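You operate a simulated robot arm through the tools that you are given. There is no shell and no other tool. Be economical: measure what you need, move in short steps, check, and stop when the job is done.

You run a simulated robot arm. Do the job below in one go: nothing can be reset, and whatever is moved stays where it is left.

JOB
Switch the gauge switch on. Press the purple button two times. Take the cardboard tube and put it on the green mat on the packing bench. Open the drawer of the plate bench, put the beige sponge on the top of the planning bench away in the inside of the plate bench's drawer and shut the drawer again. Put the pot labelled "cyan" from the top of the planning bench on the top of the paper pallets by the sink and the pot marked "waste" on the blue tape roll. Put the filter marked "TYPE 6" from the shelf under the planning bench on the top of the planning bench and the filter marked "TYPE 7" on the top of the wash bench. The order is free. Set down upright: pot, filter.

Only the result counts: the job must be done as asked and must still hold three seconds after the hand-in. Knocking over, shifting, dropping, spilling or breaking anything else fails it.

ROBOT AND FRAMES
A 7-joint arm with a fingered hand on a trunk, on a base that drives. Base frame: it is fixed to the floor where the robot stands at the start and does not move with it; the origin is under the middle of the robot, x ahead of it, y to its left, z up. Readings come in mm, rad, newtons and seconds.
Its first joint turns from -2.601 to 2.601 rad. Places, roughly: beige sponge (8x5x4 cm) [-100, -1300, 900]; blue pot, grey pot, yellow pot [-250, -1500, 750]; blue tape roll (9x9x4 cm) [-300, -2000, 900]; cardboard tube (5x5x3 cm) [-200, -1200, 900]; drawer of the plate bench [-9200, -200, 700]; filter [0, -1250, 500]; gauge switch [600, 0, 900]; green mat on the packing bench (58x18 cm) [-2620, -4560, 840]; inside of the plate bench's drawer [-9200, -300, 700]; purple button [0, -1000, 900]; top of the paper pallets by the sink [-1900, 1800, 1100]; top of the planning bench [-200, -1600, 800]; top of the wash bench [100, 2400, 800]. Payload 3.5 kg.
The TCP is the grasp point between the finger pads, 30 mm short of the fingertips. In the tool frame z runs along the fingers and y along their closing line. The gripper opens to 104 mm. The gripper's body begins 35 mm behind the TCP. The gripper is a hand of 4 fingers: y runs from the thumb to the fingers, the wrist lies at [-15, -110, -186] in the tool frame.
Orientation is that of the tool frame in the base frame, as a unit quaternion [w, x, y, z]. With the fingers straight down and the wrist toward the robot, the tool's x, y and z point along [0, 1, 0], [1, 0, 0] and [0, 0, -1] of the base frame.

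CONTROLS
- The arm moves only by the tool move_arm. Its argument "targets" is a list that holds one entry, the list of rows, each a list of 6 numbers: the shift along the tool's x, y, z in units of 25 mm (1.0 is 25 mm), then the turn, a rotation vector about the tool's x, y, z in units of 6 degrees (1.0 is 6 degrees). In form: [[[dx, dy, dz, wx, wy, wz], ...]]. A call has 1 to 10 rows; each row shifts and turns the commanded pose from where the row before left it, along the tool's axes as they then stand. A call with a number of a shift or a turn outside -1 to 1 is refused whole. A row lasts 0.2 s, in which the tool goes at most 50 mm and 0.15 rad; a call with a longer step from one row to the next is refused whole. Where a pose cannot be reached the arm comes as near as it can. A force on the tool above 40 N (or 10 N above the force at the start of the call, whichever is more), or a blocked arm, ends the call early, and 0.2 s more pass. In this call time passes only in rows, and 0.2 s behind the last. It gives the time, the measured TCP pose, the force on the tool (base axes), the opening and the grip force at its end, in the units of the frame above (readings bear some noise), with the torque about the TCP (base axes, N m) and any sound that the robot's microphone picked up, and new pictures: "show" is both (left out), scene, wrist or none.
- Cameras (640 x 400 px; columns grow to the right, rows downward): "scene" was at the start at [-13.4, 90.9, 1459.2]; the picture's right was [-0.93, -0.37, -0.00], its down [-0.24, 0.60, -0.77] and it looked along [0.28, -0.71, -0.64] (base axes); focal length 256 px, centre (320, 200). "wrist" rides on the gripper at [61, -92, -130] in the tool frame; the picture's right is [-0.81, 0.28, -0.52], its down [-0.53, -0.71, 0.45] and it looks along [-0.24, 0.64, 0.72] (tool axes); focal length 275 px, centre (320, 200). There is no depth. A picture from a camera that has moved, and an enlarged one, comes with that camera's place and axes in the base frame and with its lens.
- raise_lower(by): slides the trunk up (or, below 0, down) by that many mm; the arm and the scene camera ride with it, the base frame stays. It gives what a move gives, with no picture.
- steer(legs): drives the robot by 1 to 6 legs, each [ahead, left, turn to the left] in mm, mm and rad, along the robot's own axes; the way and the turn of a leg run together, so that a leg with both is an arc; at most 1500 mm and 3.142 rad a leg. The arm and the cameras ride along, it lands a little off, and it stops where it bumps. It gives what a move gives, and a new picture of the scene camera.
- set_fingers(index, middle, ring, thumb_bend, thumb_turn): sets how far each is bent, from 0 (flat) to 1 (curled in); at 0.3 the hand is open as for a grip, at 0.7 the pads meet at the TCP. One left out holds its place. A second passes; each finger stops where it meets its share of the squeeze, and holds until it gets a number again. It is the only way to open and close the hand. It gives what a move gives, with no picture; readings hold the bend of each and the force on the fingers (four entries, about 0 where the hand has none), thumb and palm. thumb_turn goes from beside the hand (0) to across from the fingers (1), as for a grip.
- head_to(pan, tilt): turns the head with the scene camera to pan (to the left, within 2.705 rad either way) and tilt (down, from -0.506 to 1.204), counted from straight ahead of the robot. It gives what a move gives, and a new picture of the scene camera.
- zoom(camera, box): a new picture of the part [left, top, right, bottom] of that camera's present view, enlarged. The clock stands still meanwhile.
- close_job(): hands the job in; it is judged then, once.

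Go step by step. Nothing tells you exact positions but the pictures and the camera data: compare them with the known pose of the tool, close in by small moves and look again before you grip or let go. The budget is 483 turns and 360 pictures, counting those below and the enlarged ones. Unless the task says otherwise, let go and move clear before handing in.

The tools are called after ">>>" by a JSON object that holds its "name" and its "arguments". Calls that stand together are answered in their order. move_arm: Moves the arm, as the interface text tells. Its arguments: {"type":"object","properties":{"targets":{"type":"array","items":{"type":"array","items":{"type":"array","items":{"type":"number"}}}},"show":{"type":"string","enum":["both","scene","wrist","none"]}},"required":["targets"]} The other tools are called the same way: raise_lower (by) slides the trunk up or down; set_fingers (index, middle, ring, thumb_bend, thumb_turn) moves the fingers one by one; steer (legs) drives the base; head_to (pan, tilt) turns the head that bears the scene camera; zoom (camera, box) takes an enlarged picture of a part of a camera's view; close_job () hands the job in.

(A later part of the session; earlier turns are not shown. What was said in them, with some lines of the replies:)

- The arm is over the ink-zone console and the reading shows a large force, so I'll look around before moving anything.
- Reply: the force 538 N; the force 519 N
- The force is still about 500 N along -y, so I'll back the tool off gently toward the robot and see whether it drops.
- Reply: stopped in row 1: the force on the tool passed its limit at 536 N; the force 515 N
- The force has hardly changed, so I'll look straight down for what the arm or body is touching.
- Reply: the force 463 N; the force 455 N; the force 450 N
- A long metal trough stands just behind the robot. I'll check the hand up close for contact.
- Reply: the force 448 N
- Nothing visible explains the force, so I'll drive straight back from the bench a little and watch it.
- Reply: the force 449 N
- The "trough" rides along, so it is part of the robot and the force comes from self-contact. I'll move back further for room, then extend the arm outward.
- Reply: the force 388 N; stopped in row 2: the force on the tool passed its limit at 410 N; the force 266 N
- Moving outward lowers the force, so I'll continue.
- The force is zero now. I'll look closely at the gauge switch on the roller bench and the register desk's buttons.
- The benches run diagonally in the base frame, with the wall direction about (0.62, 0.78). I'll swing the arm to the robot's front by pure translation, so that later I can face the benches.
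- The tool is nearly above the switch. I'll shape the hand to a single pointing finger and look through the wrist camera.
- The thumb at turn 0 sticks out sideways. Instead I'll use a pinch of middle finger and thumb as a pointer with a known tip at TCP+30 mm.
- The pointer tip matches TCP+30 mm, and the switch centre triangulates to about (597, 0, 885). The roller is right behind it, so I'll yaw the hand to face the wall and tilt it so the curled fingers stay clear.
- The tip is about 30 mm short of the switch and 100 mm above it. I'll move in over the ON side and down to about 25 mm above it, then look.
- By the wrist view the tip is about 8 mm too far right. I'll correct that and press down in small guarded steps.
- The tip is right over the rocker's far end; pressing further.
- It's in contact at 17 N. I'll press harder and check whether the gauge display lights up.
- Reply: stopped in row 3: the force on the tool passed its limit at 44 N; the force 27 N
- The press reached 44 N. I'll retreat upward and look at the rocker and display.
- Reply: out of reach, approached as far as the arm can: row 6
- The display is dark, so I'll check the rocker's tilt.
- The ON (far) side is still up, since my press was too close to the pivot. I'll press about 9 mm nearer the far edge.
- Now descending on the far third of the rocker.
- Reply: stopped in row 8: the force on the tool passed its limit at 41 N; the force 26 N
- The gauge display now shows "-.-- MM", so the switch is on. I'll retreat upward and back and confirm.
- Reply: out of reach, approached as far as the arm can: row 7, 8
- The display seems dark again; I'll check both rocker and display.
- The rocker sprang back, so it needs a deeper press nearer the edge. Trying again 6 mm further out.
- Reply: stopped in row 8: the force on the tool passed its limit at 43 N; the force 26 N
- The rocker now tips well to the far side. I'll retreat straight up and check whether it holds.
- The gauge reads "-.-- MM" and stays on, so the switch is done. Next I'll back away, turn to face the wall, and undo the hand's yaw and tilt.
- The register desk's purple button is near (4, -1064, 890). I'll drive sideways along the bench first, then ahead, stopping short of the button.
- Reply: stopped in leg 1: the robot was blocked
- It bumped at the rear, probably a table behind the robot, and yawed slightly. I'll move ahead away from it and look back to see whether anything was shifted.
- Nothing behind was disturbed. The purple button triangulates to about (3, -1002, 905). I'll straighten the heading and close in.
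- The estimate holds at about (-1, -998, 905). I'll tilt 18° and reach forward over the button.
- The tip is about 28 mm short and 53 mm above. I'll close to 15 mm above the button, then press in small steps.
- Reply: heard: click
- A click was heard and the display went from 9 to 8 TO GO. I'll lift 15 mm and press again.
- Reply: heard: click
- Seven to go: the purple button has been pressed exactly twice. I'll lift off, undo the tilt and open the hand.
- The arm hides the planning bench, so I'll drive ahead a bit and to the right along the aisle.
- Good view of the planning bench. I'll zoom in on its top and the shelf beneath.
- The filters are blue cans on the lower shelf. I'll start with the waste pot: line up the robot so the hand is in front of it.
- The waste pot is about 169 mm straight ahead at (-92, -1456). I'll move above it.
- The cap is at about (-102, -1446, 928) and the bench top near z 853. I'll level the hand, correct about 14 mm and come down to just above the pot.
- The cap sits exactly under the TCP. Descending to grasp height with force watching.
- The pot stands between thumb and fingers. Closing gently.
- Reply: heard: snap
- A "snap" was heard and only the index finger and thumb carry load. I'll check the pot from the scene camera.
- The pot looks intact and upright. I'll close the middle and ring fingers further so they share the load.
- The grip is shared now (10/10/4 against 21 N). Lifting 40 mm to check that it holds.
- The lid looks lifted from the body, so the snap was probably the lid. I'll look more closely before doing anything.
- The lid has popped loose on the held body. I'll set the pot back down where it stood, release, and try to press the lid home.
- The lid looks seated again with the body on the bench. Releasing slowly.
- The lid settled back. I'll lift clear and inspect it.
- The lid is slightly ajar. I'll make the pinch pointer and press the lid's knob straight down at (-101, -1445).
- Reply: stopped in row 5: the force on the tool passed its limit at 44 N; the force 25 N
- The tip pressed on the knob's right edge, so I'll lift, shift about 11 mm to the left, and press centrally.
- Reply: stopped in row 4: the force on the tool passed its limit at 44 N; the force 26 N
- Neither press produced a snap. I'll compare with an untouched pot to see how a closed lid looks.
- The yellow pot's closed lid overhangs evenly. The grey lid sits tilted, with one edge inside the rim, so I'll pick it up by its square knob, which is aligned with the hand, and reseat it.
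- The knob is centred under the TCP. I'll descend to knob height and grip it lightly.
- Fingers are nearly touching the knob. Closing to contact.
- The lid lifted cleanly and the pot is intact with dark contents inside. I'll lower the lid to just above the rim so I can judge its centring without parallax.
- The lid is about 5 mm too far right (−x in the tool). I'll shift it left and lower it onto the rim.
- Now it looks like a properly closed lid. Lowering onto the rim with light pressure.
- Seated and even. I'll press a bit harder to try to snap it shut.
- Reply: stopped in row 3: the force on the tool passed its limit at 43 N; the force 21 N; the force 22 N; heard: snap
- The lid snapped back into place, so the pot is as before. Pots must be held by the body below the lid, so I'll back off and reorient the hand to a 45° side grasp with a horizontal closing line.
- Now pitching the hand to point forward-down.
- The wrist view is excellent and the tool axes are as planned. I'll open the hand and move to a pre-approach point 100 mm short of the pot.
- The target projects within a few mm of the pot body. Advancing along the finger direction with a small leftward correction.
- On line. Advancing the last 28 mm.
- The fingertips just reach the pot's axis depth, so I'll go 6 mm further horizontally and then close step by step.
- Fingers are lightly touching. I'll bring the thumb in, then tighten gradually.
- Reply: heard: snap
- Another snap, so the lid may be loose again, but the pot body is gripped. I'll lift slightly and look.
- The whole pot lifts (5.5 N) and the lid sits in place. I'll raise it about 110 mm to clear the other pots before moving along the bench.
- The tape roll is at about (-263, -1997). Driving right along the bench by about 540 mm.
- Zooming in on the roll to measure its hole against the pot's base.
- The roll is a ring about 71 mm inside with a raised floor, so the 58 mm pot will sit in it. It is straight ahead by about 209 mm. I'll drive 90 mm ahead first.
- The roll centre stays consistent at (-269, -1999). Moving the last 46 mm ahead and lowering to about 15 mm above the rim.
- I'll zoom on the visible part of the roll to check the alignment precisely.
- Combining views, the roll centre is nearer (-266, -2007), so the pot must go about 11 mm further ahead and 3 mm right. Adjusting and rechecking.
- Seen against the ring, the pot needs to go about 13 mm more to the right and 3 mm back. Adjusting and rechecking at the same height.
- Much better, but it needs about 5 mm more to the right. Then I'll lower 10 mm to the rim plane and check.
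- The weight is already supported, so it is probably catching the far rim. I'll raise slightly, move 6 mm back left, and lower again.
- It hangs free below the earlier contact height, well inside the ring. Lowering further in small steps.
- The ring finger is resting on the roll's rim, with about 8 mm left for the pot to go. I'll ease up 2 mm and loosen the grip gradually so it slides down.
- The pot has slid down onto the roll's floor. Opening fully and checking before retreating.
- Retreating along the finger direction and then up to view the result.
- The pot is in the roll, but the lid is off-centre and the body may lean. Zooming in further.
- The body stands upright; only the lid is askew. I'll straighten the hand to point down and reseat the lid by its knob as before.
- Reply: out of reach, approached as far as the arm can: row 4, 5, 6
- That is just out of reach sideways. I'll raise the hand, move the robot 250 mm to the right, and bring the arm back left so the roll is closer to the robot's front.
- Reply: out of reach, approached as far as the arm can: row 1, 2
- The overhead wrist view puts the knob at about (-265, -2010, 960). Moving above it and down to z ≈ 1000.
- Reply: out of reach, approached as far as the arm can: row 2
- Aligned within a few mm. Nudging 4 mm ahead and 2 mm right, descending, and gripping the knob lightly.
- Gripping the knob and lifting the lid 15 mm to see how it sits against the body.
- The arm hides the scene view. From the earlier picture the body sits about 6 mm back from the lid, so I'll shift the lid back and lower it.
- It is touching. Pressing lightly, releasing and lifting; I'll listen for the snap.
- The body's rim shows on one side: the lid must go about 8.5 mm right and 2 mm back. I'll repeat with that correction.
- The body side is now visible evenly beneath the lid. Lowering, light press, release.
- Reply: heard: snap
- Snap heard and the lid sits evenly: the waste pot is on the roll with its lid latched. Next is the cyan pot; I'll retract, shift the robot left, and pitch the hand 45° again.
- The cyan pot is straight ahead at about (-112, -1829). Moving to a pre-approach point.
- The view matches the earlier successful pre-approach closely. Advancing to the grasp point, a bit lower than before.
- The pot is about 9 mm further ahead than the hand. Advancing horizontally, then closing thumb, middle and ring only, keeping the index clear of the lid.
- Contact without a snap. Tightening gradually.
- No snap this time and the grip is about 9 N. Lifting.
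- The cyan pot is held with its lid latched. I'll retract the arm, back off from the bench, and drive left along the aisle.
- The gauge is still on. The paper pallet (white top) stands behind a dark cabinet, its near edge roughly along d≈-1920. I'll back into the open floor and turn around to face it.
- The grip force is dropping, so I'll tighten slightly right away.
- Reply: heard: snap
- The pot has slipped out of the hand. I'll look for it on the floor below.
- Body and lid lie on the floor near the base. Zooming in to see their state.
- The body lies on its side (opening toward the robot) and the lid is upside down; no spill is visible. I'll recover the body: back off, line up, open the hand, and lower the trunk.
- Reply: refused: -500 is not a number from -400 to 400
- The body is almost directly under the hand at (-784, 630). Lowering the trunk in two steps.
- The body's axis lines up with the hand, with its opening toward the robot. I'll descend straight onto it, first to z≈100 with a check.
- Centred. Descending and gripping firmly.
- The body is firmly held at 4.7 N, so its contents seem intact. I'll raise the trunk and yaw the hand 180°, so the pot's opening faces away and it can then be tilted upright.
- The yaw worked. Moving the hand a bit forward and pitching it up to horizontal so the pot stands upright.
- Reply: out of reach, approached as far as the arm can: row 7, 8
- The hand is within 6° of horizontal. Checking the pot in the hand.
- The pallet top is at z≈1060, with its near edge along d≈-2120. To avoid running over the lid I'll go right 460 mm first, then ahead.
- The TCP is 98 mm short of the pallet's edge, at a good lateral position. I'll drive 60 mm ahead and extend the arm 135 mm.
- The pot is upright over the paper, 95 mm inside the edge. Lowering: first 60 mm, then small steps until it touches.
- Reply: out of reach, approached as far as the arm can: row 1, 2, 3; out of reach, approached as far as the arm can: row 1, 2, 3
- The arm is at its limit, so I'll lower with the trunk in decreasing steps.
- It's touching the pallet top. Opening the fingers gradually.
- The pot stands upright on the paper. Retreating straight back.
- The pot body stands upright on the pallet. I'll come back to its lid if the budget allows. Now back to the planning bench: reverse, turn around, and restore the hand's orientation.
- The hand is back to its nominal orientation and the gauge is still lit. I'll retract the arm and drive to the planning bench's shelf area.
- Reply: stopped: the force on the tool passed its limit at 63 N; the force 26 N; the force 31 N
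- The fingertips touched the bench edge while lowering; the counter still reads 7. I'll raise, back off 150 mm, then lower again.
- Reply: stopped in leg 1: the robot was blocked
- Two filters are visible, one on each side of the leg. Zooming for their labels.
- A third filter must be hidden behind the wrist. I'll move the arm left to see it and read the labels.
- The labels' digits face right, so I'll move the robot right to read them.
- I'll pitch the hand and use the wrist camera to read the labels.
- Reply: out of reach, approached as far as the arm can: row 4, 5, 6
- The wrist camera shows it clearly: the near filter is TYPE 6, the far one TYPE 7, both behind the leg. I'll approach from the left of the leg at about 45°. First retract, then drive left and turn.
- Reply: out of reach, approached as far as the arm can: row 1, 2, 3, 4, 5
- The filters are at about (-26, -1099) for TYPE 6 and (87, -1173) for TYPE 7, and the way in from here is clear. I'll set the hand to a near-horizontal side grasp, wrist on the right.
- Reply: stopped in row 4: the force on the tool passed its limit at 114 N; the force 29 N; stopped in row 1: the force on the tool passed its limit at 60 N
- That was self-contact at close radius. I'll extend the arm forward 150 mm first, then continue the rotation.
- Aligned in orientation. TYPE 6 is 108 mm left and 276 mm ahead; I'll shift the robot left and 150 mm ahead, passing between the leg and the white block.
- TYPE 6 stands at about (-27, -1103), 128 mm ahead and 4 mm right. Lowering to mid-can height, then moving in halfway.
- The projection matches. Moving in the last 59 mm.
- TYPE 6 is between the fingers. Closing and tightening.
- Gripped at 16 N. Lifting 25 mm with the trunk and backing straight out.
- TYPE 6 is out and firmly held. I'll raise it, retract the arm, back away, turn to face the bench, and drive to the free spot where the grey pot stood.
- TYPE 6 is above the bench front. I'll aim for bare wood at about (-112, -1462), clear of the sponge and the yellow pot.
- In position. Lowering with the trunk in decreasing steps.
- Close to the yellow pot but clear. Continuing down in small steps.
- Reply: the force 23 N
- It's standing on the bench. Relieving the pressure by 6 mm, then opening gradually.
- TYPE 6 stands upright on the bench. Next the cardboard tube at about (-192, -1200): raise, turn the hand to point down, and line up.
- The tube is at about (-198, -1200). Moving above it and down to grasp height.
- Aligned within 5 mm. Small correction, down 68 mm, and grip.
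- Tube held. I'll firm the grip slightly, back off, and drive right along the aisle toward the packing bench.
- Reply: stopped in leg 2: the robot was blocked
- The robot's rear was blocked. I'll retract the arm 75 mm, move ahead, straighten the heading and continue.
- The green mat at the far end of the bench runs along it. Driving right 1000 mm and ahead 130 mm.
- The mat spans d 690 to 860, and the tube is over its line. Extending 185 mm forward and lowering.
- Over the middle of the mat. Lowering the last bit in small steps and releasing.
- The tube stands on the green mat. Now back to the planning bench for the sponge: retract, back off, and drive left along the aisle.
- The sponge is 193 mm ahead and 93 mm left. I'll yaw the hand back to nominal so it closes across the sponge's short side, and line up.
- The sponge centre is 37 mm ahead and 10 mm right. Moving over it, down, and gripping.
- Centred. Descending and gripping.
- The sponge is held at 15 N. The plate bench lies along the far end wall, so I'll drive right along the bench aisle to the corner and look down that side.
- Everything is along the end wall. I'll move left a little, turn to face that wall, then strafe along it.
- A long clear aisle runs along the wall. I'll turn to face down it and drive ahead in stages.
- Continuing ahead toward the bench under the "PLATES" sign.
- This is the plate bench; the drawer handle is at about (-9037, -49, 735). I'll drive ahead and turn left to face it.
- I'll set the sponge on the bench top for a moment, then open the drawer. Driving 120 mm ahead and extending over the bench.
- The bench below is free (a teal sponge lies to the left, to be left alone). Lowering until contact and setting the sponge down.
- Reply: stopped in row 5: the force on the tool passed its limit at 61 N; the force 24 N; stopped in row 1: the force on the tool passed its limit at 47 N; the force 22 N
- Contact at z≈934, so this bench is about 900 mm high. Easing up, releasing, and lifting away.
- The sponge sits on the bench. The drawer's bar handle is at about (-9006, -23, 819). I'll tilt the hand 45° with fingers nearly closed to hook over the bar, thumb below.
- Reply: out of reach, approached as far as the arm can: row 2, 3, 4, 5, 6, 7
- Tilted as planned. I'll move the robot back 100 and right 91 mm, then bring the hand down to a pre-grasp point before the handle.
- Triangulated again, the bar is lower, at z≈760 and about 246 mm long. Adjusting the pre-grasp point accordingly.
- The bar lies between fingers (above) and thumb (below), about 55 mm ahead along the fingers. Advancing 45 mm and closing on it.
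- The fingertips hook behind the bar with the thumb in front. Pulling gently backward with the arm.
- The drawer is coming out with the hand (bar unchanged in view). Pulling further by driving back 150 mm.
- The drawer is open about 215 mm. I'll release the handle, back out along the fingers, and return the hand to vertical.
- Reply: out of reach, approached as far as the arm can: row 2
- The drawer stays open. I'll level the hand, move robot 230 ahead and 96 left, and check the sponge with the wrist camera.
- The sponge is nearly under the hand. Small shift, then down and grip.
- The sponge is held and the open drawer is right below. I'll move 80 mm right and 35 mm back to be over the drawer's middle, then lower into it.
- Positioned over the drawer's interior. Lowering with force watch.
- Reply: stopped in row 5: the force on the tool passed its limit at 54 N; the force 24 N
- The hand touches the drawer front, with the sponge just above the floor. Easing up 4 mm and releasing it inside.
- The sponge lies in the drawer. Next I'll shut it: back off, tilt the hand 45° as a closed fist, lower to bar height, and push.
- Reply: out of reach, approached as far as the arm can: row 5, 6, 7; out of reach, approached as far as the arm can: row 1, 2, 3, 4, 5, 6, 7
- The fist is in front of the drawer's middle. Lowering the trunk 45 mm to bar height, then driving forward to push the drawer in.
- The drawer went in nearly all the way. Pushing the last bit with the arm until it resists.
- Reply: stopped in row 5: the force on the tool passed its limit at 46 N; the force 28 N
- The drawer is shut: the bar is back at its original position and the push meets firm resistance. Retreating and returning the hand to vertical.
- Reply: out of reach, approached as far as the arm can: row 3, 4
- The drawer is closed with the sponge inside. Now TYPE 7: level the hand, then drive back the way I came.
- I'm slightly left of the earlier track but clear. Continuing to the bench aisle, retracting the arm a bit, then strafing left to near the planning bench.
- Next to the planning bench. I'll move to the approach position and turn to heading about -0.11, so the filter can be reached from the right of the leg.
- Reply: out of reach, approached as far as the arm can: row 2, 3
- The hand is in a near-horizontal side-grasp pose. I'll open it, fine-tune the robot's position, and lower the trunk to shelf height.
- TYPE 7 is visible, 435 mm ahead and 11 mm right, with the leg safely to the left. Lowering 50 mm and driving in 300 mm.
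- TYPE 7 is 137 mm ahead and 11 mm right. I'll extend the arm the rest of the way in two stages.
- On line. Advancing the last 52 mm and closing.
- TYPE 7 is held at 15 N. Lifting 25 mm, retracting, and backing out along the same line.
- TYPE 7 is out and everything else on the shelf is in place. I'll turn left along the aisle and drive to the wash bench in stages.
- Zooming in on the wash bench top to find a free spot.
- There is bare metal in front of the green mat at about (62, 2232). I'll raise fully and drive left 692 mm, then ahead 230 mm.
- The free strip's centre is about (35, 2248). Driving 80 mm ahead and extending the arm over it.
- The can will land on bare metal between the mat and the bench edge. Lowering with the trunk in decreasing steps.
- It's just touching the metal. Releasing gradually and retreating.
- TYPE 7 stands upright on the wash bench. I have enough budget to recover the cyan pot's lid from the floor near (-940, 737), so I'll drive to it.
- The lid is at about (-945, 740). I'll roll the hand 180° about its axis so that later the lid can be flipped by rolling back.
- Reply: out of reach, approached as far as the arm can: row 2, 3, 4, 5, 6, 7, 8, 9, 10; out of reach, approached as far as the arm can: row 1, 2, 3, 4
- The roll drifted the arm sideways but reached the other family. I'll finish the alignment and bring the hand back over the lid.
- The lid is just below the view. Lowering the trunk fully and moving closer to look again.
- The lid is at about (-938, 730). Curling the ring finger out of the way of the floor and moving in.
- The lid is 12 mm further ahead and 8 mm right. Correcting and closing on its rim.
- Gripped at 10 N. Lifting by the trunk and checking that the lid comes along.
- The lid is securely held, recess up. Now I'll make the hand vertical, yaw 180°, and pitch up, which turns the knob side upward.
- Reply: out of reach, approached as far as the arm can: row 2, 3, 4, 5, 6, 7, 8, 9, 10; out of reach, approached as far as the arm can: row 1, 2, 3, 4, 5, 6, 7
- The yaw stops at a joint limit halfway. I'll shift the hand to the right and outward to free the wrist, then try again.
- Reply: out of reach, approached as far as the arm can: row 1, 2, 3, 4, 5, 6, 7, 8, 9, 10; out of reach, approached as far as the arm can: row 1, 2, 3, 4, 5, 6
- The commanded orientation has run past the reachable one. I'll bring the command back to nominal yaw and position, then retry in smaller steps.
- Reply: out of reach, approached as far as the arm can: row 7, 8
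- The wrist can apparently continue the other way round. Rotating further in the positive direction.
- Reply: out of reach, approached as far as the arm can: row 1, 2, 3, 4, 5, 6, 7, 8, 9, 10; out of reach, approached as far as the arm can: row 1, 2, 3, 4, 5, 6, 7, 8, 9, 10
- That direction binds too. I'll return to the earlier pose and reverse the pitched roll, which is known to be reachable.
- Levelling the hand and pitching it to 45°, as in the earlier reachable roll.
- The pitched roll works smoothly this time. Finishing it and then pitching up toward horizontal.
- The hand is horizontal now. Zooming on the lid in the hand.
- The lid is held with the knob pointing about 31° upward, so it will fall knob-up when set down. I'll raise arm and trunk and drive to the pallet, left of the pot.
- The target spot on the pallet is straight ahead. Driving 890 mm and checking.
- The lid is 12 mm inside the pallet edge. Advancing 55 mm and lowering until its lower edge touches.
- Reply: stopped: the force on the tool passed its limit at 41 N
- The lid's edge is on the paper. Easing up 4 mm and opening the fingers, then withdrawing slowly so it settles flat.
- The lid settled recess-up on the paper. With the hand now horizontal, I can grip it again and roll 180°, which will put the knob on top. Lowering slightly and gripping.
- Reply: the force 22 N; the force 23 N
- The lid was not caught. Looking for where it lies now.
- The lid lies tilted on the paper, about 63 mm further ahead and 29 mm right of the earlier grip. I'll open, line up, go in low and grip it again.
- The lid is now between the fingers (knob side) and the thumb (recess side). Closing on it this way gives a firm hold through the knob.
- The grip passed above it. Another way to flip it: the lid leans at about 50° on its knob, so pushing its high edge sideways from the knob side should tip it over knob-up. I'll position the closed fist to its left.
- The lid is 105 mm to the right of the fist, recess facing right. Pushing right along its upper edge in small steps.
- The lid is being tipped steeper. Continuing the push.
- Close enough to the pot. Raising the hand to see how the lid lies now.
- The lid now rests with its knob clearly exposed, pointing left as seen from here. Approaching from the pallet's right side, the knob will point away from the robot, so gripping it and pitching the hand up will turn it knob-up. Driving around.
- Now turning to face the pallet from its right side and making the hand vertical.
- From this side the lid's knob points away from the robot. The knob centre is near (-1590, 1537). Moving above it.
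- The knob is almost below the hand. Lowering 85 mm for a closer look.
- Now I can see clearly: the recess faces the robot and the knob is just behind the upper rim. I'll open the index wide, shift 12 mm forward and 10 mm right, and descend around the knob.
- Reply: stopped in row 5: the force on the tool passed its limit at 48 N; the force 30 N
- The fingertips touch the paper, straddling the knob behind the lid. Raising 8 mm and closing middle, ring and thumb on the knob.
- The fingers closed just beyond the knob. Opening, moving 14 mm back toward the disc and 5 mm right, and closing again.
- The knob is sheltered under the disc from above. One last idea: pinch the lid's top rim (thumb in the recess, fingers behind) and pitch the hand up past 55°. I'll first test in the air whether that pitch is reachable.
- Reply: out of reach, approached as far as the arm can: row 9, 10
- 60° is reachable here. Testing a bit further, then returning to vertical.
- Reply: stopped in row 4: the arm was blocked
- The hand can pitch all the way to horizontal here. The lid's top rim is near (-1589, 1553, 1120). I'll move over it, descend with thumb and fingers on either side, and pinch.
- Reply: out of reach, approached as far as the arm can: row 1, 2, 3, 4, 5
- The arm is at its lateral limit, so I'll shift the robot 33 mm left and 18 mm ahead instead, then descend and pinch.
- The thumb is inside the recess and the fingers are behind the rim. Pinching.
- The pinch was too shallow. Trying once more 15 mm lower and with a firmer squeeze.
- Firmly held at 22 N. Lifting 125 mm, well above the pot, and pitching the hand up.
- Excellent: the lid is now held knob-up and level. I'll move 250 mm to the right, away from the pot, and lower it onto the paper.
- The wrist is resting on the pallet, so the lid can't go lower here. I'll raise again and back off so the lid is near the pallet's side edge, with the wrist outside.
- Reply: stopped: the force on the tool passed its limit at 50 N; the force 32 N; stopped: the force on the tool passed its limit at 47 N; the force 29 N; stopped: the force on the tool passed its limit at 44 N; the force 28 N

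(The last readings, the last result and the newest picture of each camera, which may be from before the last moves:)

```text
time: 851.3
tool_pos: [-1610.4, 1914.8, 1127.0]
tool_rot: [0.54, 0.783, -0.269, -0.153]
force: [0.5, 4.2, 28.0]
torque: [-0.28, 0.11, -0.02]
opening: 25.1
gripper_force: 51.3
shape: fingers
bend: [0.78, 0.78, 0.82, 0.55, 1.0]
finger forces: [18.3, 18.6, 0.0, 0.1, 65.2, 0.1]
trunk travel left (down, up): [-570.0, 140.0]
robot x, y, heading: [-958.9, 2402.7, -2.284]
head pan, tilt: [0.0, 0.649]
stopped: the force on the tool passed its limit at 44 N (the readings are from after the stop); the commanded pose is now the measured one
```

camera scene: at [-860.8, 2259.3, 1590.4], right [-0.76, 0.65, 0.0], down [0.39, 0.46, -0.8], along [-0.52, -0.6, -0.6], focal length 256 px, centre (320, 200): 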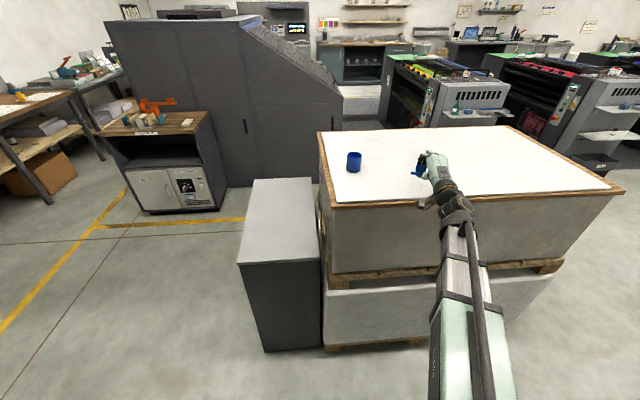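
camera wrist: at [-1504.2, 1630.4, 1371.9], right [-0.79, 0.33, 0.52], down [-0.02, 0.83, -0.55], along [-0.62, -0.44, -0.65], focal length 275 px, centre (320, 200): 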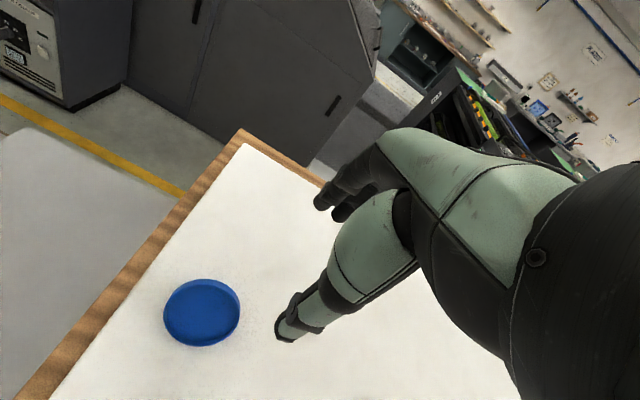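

The thumb touches the paper. Relieving 12 mm, opening the fingers above so the lid lies on the thumb, then sliding the thumb out backward.

>>> {"name": "raise_lower", "arguments": {"by": 10}}

>>> {"name": "set_fingers", "arguments": {"index": 0.6, "middle": 0.6, "ring": 0.5, "thumb_bend": 0.45}}

>>> {"name": "set_fingers", "arguments": {"index": 0.35, "middle": 0.35, "ring": 0.35}}

>>> {"name": "steer", "arguments": {"legs": [[-160, 0, 0]]}}

>>> {"name": "zoom", "arguments": {"camera": "scene", "box": [340, 110, 500, 210]}}

```text
time: 851.9
tool_pos: [-1612.3, 1913.2, 1131.6]
tool_rot: [0.537, 0.784, -0.27, -0.154]
force: [-0.1, 1.0, 6.4]
torque: [-0.07, -0.02, 0.0]
opening: 26.6
gripper_force: 27.9
shape: fingers
bend: [0.78, 0.78, 0.82, 0.53, 1.0]
finger forces: [12.4, 12.5, 0.0, 0.0, 31.5, 0.0]
trunk travel left (down, up): [-580.0, 130.0]
robot x, y, heading: [-964.7, 2402.4, -2.28]
head pan, tilt: [0.0, 0.649]
```

```text
time: 852.9
tool_pos: [-1613.3, 1912.1, 1131.9]
tool_rot: [0.537, 0.784, -0.27, -0.154]
force: [-0.8, -1.8, 0.9]
torque: [0.0, -0.02, 0.0]
opening: 41.9
gripper_force: 1.1
shape: fingers
bend: [0.6, 0.6, 0.5, 0.47, 1.0]
finger forces: [0.1, 0.0, 0.1, 0.0, 2.0, 0.0]
trunk travel left (down, up): [-580.0, 130.0]
robot x, y, heading: [-960.3, 2402.7, -2.283]
head pan, tilt: [0.0, 0.649]
```

```text
time: 853.9
tool_pos: [-1613.7, 1913.6, 1130.6]
tool_rot: [0.537, 0.785, -0.27, -0.153]
force: [-0.3, -0.2, 2.0]
torque: [-0.03, 0.02, 0.0]
opening: 74.2
gripper_force: 0.7
shape: fingers
bend: [0.35, 0.35, 0.35, 0.47, 1.0]
finger forces: [0.1, 0.1, 0.0, 0.1, 2.0, 0.0]
trunk travel left (down, up): [-580.0, 130.0]
robot x, y, heading: [-961.4, 2400.5, -2.283]
head pan, tilt: [0.0, 0.649]
```

```text
time: 855.3
tool_pos: [-1518.0, 2001.7, 1132.2]
tool_rot: [0.538, 0.787, -0.264, -0.149]
force: [0.4, 0.3, -0.6]
torque: [0.0, 0.02, 0.01]
opening: 77.5
gripper_force: 0.1
shape: fingers
bend: [0.35, 0.35, 0.35, 0.45, 0.99]
finger forces: [0.1, 0.0, 0.0, 0.1, 0.0, 0.1]
trunk travel left (down, up): [-580.0, 130.0]
robot x, y, heading: [-880.2, 2499.4, -2.266]
head pan, tilt: [0.0, 0.649]
stopped in leg 1: the robot was blocked; the commanded pose is now the measured one
camera scene: at [-773.6, 2358.6, 1543.3], right [-0.77, 0.64, 0.0], down [0.39, 0.46, -0.8], along [-0.51, -0.61, -0.6], focal length 256 px, centre (320, 200)
```

scene: 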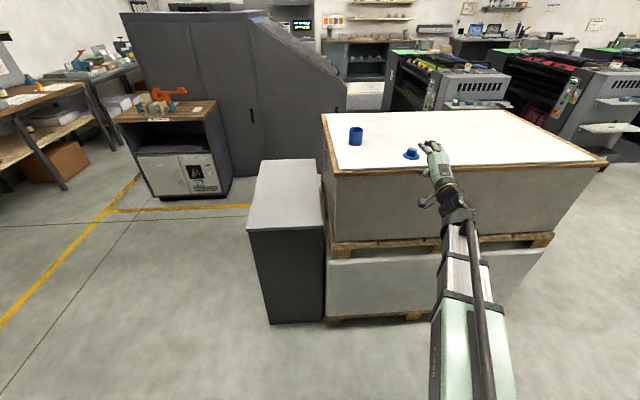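

```text
4.00 times, centred on (420, 160) of scene
camera zoom: at [-773.6, 2358.6, 1543.3], right [-0.77, 0.64, 0.0], down [0.39, 0.46, -0.8], along [-0.51, -0.61, -0.6], focal length 1024 px, centre (-80, 360)
```

zoom: 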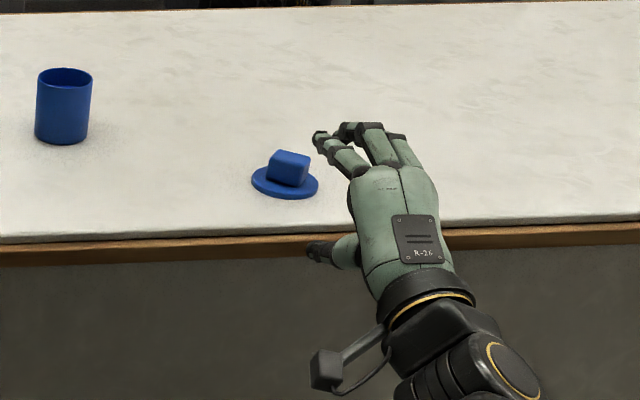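

The lid now lies flat, knob-up, near the pallet's edge. Raising, making the hand vertical, and moving over the knob.

>>> {"name": "raise_lower", "arguments": {"by": 129}}

>>> {"name": "move_arm", "arguments": {"targets": [[[0, 0, 0, 1, 0, 0], [0, 0, 0, 1, 0, 0], [0, 0, 0, 1, 0, 0], [0, 0, 0, 1, 0, 0], [0, 0, 0, 1, 0, 0], [0, 0, 0, 1, 0, 0], [0, 0, 0, 1, 0, 0], [0, 0, 0, 1, 0, 0], [0, 0, 0, 1, 0, 0], [0, 0, 0, 1, 0, 0]]], "show": "none"}}

>>> {"name": "set_fingers", "arguments": {"index": 0.42, "middle": 0.42, "ring": 0.42, "thumb_bend": 0.42}}

>>> {"name": "steer", "arguments": {"legs": [[115, 0, 0]]}}

```text
time: 856.9
tool_pos: [-1518.9, 2002.2, 1260.1]
tool_rot: [0.538, 0.787, -0.264, -0.149]
force: [-0.3, 0.2, 0.4]
torque: [-0.02, 0.0, 0.03]
opening: 77.5
gripper_force: 0.1
shape: fingers
bend: [0.35, 0.35, 0.35, 0.45, 0.99]
finger forces: [0.1, 0.0, 0.1, 0.0, 0.0, 0.1]
trunk travel left (down, up): [-709.0, 1.0]
robot x, y, heading: [-879.2, 2498.3, -2.264]
head pan, tilt: [0.0, 0.649]
```

```text
time: 859.1
tool_pos: [-1519.3, 2002.9, 1259.9]
tool_rot: [0.072, 0.95, -0.303, 0.002]
force: [0.1, -0.8, -0.3]
torque: [0.0, 0.0, 0.01]
opening: 77.6
gripper_force: 0.1
shape: fingers
bend: [0.35, 0.35, 0.35, 0.45, 0.99]
finger forces: [0.1, 0.0, 0.0, 0.0, 0.1, 0.0]
trunk travel left (down, up): [-709.0, 1.0]
robot x, y, heading: [-877.8, 2503.9, -2.266]
head pan, tilt: [0.0, 0.649]
```

```text
time: 860.1
tool_pos: [-1518.5, 2001.2, 1260.6]
tool_rot: [0.072, 0.95, -0.303, 0.002]
force: [0.0, -0.6, -1.1]
torque: [0.0, -0.02, 0.0]
opening: 72.4
gripper_force: 0.0
shape: fingers
bend: [0.42, 0.42, 0.42, 0.42, 0.99]
finger forces: [0.0, 0.0, 0.0, 0.0, 0.1, 0.1]
trunk travel left (down, up): [-709.0, 1.0]
robot x, y, heading: [-878.1, 2499.3, -2.265]
head pan, tilt: [0.0, 0.649]
```

```text
time: 861.3
tool_pos: [-1595.8, 1910.0, 1260.8]
tool_rot: [0.072, 0.95, -0.303, 0.003]
force: [0.5, 0.2, -0.8]
torque: [0.0, -0.01, 0.01]
opening: 72.6
gripper_force: 0.1
shape: fingers
bend: [0.42, 0.42, 0.42, 0.42, 0.99]
finger forces: [0.0, 0.1, 0.0, 0.0, 0.0, 0.0]
trunk travel left (down, up): [-709.0, 1.0]
robot x, y, heading: [-954.2, 2408.9, -2.268]
head pan, tilt: [0.0, 0.649]
camera scene: at [-849.5, 2267.5, 1672.2], right [-0.77, 0.64, 0.0], down [0.39, 0.47, -0.8], along [-0.51, -0.61, -0.61], focal length 256 px, centre (320, 200)
```

scene: 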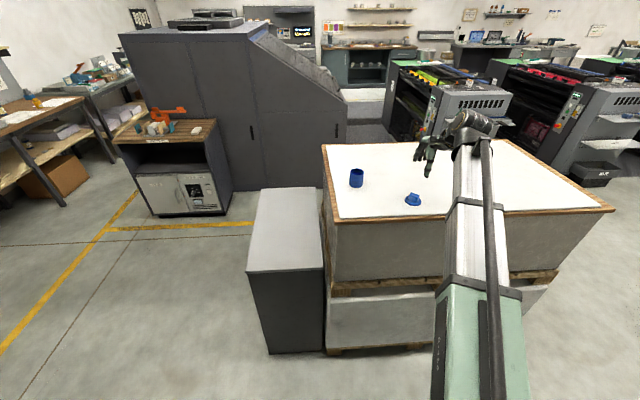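

Over the lid. Levelling, descending to just above the knob, and checking the alignment.

>>> {"name": "move_arm", "arguments": {"targets": [[[0, 0, 0, 1, 0, 0], [0, 0, 0.8, 0.35, 0, 0], [0, 0, 0.9, 0, 0, 0], [0, 0, 0.9, 0, 0, 0], [0, 0, 0.9, 0, 0, 0]]], "show": "wrist"}}

```text
time: 862.5
tool_pos: [-1589.6, 1905.9, 1174.0]
tool_rot: [0.006, 0.953, -0.301, 0.023]
force: [0.1, -0.3, 0.0]
torque: [-0.03, 0.0, -0.02]
opening: 72.6
gripper_force: 0.1
shape: fingers
bend: [0.42, 0.42, 0.42, 0.42, 0.99]
finger forces: [0.0, 0.0, 0.0, 0.0, 0.1, 0.1]
trunk travel left (down, up): [-709.0, 1.0]
robot x, y, heading: [-950.5, 2410.6, -2.264]
head pan, tilt: [0.0, 0.649]
camera wrist: at [-1492.3, 1949.0, 1308.3], right [-0.84, 0.25, 0.48], down [-0.01, 0.88, -0.48], along [-0.54, -0.41, -0.74], focal length 275 px, centre (320, 200)
```

wrist: 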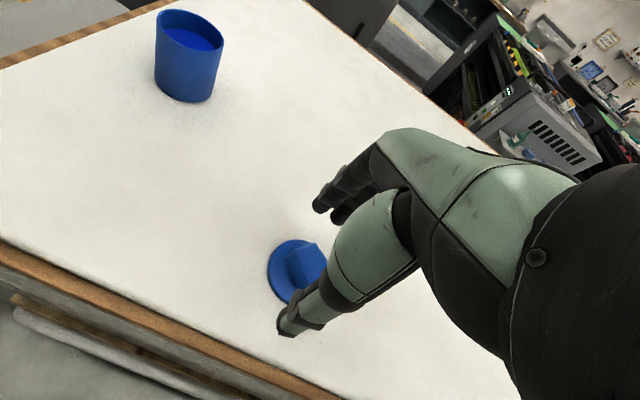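

The knob is about 27 mm further ahead and 14 mm right. Correcting and descending to grip it.

>>> {"name": "move_arm", "arguments": {"targets": [[[-0.28, 0.54, 0, 0, 0, 0], [-0.28, 0.54, 0, 0, 0, 0], [0, 0, 0.5, 0, 0, 0]]], "show": "none"}}

>>> {"name": "zoom", "arguments": {"camera": "scene", "box": [380, 150, 460, 200]}}

```text
time: 863.3
tool_pos: [-1616.0, 1892.3, 1160.5]
tool_rot: [0.005, 0.953, -0.301, 0.024]
force: [0.1, 0.2, 0.7]
torque: [0.01, -0.01, 0.01]
opening: 72.7
gripper_force: 0.0
shape: fingers
bend: [0.42, 0.42, 0.42, 0.42, 0.99]
finger forces: [0.0, 0.1, 0.1, 0.0, 0.0, 0.1]
trunk travel left (down, up): [-709.0, 1.0]
robot x, y, heading: [-953.9, 2406.8, -2.266]
head pan, tilt: [0.0, 0.649]
```

```text
8.00 times, centred on (420, 175) of scene
camera zoom: at [-848.2, 2269.1, 1672.3], right [-0.77, 0.64, 0.0], down [0.39, 0.46, -0.8], along [-0.51, -0.61, -0.6], focal length 2049 px, centre (-480, 400)
```

zoom: 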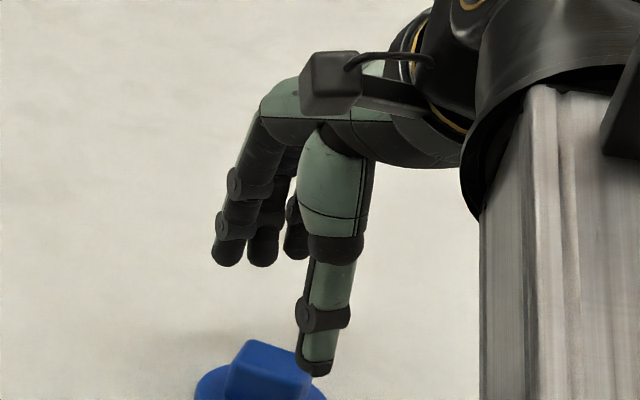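

By the picture the knob is about 17 mm nearer the robot than the hand's centre. Correcting, descending, and gripping the knob.

>>> {"name": "move_arm", "arguments": {"targets": [[[0, -0.7, 0, 0, 0, 0], [0, 0, 0.7, 0, 0, 0], [0, 0, 0.7, 0, 0, 0], [0, 0, 0.4, 0, 0, 0]]], "show": "none"}}

>>> {"name": "set_fingers", "arguments": {"index": 0.57, "middle": 0.57, "ring": 0.57, "thumb_bend": 0.56}}

>>> {"name": "set_fingers", "arguments": {"index": 0.67, "middle": 0.67, "ring": 0.67, "thumb_bend": 0.63}}

```text
time: 864.3
tool_pos: [-1605.6, 1906.2, 1116.3]
tool_rot: [0.005, 0.953, -0.301, 0.024]
force: [0.0, -0.3, 0.1]
torque: [0.04, -0.03, 0.03]
opening: 72.4
gripper_force: 0.1
shape: fingers
bend: [0.42, 0.42, 0.42, 0.42, 0.99]
finger forces: [0.0, 0.2, 0.1, 0.0, 0.1, 0.1]
trunk travel left (down, up): [-709.0, 1.0]
robot x, y, heading: [-951.0, 2409.8, -2.265]
head pan, tilt: [0.0, 0.649]
```

```text
time: 865.3
tool_pos: [-1604.7, 1906.2, 1116.7]
tool_rot: [0.006, 0.953, -0.302, 0.024]
force: [-1.4, -1.7, 5.0]
torque: [-0.03, 0.03, -0.04]
opening: 42.1
gripper_force: 2.6
shape: fingers
bend: [0.55, 0.54, 0.56, 0.54, 1.0]
finger forces: [1.0, 2.2, 0.0, 0.1, 2.8, 0.0]
trunk travel left (down, up): [-709.0, 1.0]
robot x, y, heading: [-951.5, 2409.4, -2.265]
head pan, tilt: [0.0, 0.649]
```

```text
time: 866.3
tool_pos: [-1605.0, 1906.6, 1116.6]
tool_rot: [0.006, 0.953, -0.301, 0.024]
force: [-0.7, -1.1, 6.0]
torque: [-0.14, 0.1, -0.01]
opening: 35.5
gripper_force: 11.5
shape: fingers
bend: [0.62, 0.59, 0.67, 0.54, 1.0]
finger forces: [4.4, 7.5, 0.0, 0.0, 10.7, 0.0]
trunk travel left (down, up): [-709.0, 1.0]
robot x, y, heading: [-956.3, 2407.2, -2.268]
head pan, tilt: [0.0, 0.649]
```

The knob is gripped evenly at 11 N. Lifting and carrying the lid to the pot.

>>> {"name": "move_arm", "arguments": {"targets": [[[0, 0, -0.6, 0, 0, 0], [0, 0, -1, 0, 0, 0], [0, 0, -1, 0, 0, 0], [0, 0, -1, 0, 0, 0], [0, 0, -0.8, 0, 0, 0]]], "show": "none"}}

>>> {"name": "steer", "arguments": {"legs": [[112, 200, 0]]}}

```text
time: 867.5
tool_pos: [-1609.6, 1908.5, 1227.6]
tool_rot: [0.006, 0.953, -0.301, 0.024]
force: [-1.1, 0.4, -0.9]
torque: [0.0, 0.0, 0.04]
opening: 30.9
gripper_force: 8.2
shape: fingers
bend: [0.65, 0.6, 0.67, 0.54, 1.0]
finger forces: [1.2, 7.3, 0.0, 0.1, 8.3, 0.0]
trunk travel left (down, up): [-709.0, 1.0]
robot x, y, heading: [-955.5, 2410.6, -2.264]
head pan, tilt: [0.0, 0.649]
```

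```text
time: 869.2
tool_pos: [-1525.8, 1694.8, 1226.7]
tool_rot: [0.005, 0.953, -0.301, 0.024]
force: [1.4, -1.0, -0.4]
torque: [-0.01, 0.03, 0.01]
opening: 30.6
gripper_force: 8.8
shape: fingers
bend: [0.65, 0.6, 0.67, 0.54, 1.0]
finger forces: [1.4, 7.3, 0.0, 0.1, 8.3, 0.1]
trunk travel left (down, up): [-709.0, 1.0]
robot x, y, heading: [-869.2, 2194.0, -2.265]
head pan, tilt: [0.0, 0.649]
camera scene: at [-762.8, 2053.1, 1672.1], right [-0.77, 0.64, 0.0], down [0.39, 0.47, -0.8], along [-0.51, -0.61, -0.6], focal length 256 px, centre (320, 200)
```

scene: 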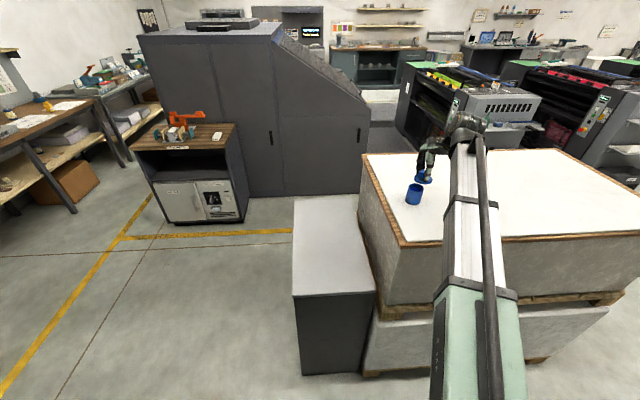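

The lid is above the pot. Lowering to about 10 mm above the rim and checking alignment.

>>> {"name": "move_arm", "arguments": {"targets": [[[0, 0, 0.6, 0, 0, 0], [0, 0, 0.65, 0, 0, 0]]], "show": "none"}}

>>> {"name": "zoom", "arguments": {"camera": "scene", "box": [388, 165, 452, 205]}}

```text
time: 869.8
tool_pos: [-1524.1, 1694.3, 1197.6]
tool_rot: [0.005, 0.953, -0.302, 0.023]
force: [0.9, -0.6, -0.3]
torque: [-0.01, -0.01, 0.04]
opening: 30.8
gripper_force: 8.2
shape: fingers
bend: [0.65, 0.6, 0.67, 0.54, 1.0]
finger forces: [1.3, 7.2, 0.0, 0.0, 8.2, 0.0]
trunk travel left (down, up): [-709.0, 1.0]
robot x, y, heading: [-866.8, 2198.7, -2.264]
head pan, tilt: [0.0, 0.649]
```

```text
10.00 times, centred on (420, 185) of scene
camera zoom: at [-763.4, 2054.5, 1672.3], right [-0.77, 0.64, 0.0], down [0.39, 0.46, -0.8], along [-0.51, -0.61, -0.6], focal length 2561 px, centre (-680, 350)
```

zoom: 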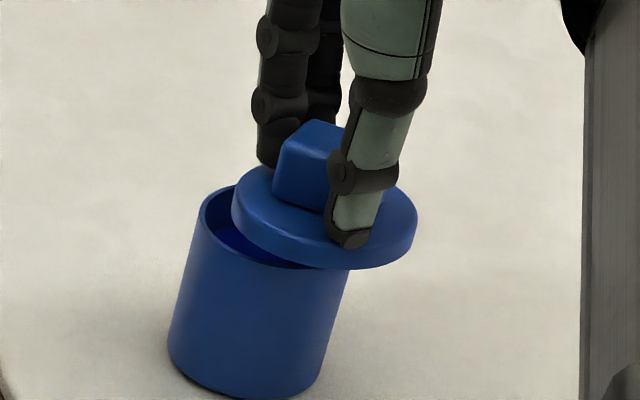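

The lid must go about 14 mm left and 14 mm forward. Shifting the robot by that and rechecking.

>>> {"name": "steer", "arguments": {"legs": [[14, 14, 0]]}}

>>> {"name": "zoom", "arguments": {"camera": "scene", "box": [388, 165, 452, 205]}}

```text
time: 870.6
tool_pos: [-1521.5, 1672.5, 1196.4]
tool_rot: [0.005, 0.953, -0.302, 0.025]
force: [-0.1, -0.5, 0.0]
torque: [0.04, -0.03, -0.02]
opening: 30.9
gripper_force: 7.8
shape: fingers
bend: [0.65, 0.6, 0.67, 0.54, 1.0]
finger forces: [1.3, 7.1, 0.0, 0.0, 8.2, 0.1]
trunk travel left (down, up): [-709.0, 1.0]
robot x, y, heading: [-865.7, 2176.0, -2.265]
head pan, tilt: [0.0, 0.649]
camera scene: at [-760.8, 2033.0, 1672.0], right [-0.77, 0.64, 0.0], down [0.39, 0.47, -0.8], along [-0.51, -0.61, -0.61], focal length 256 px, centre (320, 200)
```

scene: 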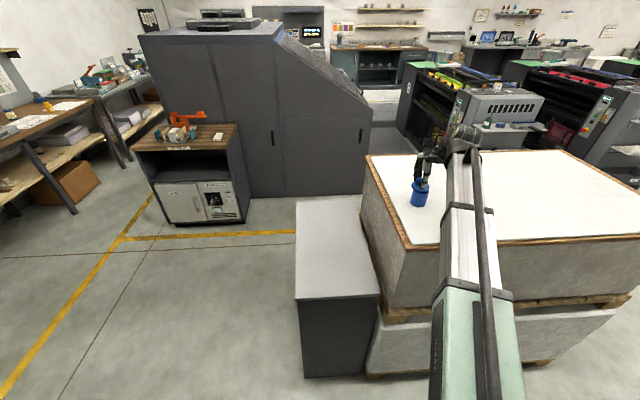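

```text
10.00 times, centred on (420, 185) of scene
camera zoom: at [-760.8, 2033.0, 1672.0], right [-0.77, 0.64, 0.0], down [0.39, 0.47, -0.8], along [-0.51, -0.61, -0.61], focal length 2561 px, centre (-680, 350)
```

zoom: 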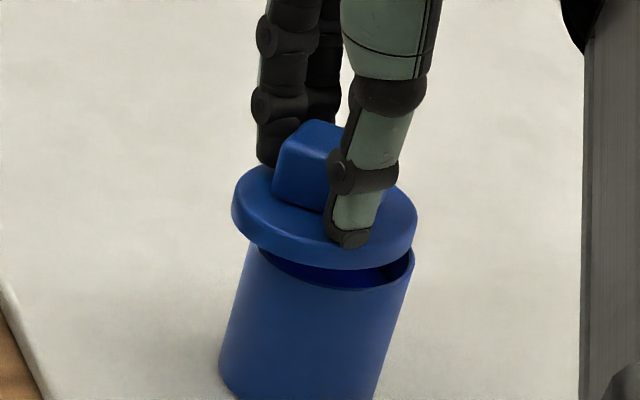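

Now nearly aligned: 6 mm back to the right, then lowering onto the rim and pressing for the snap.

>>> {"name": "move_arm", "arguments": {"targets": [[[-0.25, 0, 0, 0, 0, 0], [0, 0, 0.2, 0, 0, 0], [0, 0, 0.16, 0, 0, 0]]], "show": "none"}}

>>> {"name": "move_arm", "arguments": {"targets": [[[0, 0, 0.12, 0, 0, 0], [0, 0, 0.12, 0, 0, 0], [0, 0, 0.12, 0, 0, 0]]], "show": "none"}}

```text
time: 871.4
tool_pos: [-1526.5, 1678.1, 1188.8]
tool_rot: [0.006, 0.953, -0.302, 0.024]
force: [-0.7, -0.1, -0.5]
torque: [0.02, -0.03, 0.0]
opening: 30.7
gripper_force: 8.3
shape: fingers
bend: [0.65, 0.6, 0.67, 0.54, 1.0]
finger forces: [1.3, 7.1, 0.0, 0.1, 8.1, 0.0]
trunk travel left (down, up): [-709.0, 1.0]
robot x, y, heading: [-863.5, 2176.2, -2.268]
head pan, tilt: [0.0, 0.649]
```

```text
time: 872.2
tool_pos: [-1525.0, 1677.9, 1180.7]
tool_rot: [0.008, 0.953, -0.301, 0.024]
force: [-3.1, 0.2, 17.4]
torque: [-0.21, 0.47, 0.03]
opening: 30.8
gripper_force: 16.2
shape: fingers
bend: [0.65, 0.59, 0.67, 0.54, 1.0]
finger forces: [1.1, 21.4, 0.0, 0.0, 9.8, 0.0]
trunk travel left (down, up): [-709.0, 1.0]
robot x, y, heading: [-862.3, 2178.1, -2.262]
head pan, tilt: [0.0, 0.649]
```

Contact at 17 N, no snap yet. Checking the seating.

>>> {"name": "zoom", "arguments": {"camera": "scene", "box": [388, 168, 452, 208]}}

```text
10.00 times, centred on (420, 188) of scene
camera zoom: at [-760.0, 2036.2, 1672.6], right [-0.77, 0.64, 0.0], down [0.39, 0.46, -0.8], along [-0.51, -0.61, -0.6], focal length 2561 px, centre (-680, 320)
```

zoom: 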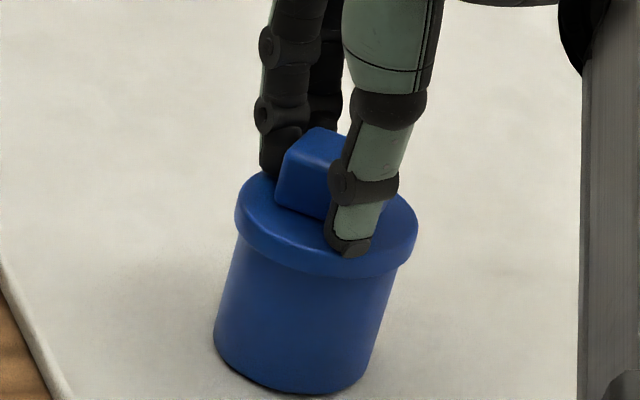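

The lid sits evenly on the pot. Pressing a little more, then releasing and lifting; I'll listen for the snap.

>>> {"name": "move_arm", "arguments": {"targets": [[[0, 0, 0.1, 0, 0, 0], [0, 0, 0.1, 0, 0, 0]]], "show": "none"}}

>>> {"name": "set_fingers", "arguments": {"index": 0.42, "middle": 0.42, "ring": 0.42, "thumb_bend": 0.42}}

>>> {"name": "move_arm", "arguments": {"targets": [[[0, 0, -0.5, 0, 0, 0], [0, 0, -1, 0, 0, 0], [0, 0, -1, 0, 0, 0]]], "show": "none"}}

```text
time: 872.8
tool_pos: [-1523.8, 1678.6, 1180.0]
tool_rot: [0.01, 0.953, -0.302, 0.022]
force: [-9.2, -5.0, 39.8]
torque: [-0.6, 0.94, 0.02]
opening: 30.1
gripper_force: 27.0
shape: fingers
bend: [0.65, 0.57, 0.67, 0.54, 1.0]
finger forces: [9.8, 36.6, 0.0, 0.0, 8.4, 0.0]
trunk travel left (down, up): [-709.0, 1.0]
robot x, y, heading: [-861.9, 2174.1, -2.267]
head pan, tilt: [0.0, 0.649]
```

```text
time: 873.8
tool_pos: [-1525.7, 1678.7, 1176.4]
tool_rot: [0.005, 0.953, -0.301, 0.024]
force: [0.6, 0.0, -0.2]
torque: [0.01, -0.02, -0.02]
opening: 72.6
gripper_force: 0.1
shape: fingers
bend: [0.42, 0.42, 0.42, 0.42, 0.99]
finger forces: [0.1, 0.0, 0.0, 0.0, 0.0, 0.1]
trunk travel left (down, up): [-709.0, 1.0]
robot x, y, heading: [-862.8, 2176.8, -2.268]
head pan, tilt: [0.0, 0.649]
```

```text
time: 874.6
tool_pos: [-1528.3, 1677.9, 1236.4]
tool_rot: [0.005, 0.953, -0.301, 0.024]
force: [0.3, 0.0, -0.7]
torque: [0.01, 0.02, -0.01]
opening: 72.3
gripper_force: 0.0
shape: fingers
bend: [0.42, 0.42, 0.42, 0.42, 0.99]
finger forces: [0.0, 0.1, 0.1, 0.1, 0.0, 0.1]
trunk travel left (down, up): [-709.0, 1.0]
robot x, y, heading: [-863.9, 2175.4, -2.268]
head pan, tilt: [0.0, 0.649]
```

>>> {"name": "zoom", "arguments": {"camera": "scene", "box": [388, 168, 452, 208]}}

```text
10.00 times, centred on (420, 188) of scene
camera zoom: at [-760.8, 2035.3, 1672.2], right [-0.77, 0.64, 0.0], down [0.39, 0.46, -0.8], along [-0.51, -0.61, -0.6], focal length 2561 px, centre (-680, 320)
```

zoom: 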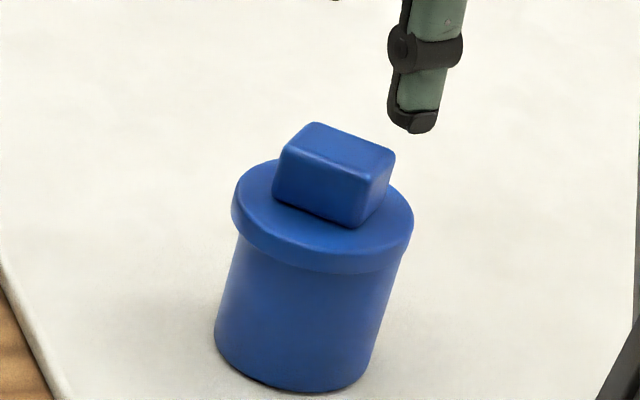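

The lid sits squarely on the upright pot, the hand is clear, and all the other parts are in place, so I'm handing in.

>>> {"name": "close_job", "arguments": {}}

```text
The job is handed in.
```

I handed the job in with every item placed as asked, but I dropped the cyan pot once on the way, and that may count against it.

- **Cyan pot:** it slipped from the hand onto the floor during the drive, and its lid came off. I saw nothing spilled and the weight felt unchanged. It now stands upright on the paper pallets with the lid back on, though I did not hear the lid snap shut.
- **Waste pot:** its lid popped off while I was gripping the pot. The pot sits upright in the blue tape roll, and its lid is snapped shut.
- **Gauge switch and purple button:** the gauge shows its display and stays on. The purple button was pressed exactly twice, and the counter went from 9 to 7.
- **Cardboard tube:** it is on the green mat on the packing bench.
- **Beige sponge:** it is inside the plate bench's drawer, and the drawer is shut.
- **Filters:** TYPE 6 stands upright on the planning bench, and TYPE 7 stands upright on the wash bench.

While driving, the robot's rear was stopped by something four times. I looked back after the first stop, at a small side table, and nothing there had moved. I did not look back after the other three.
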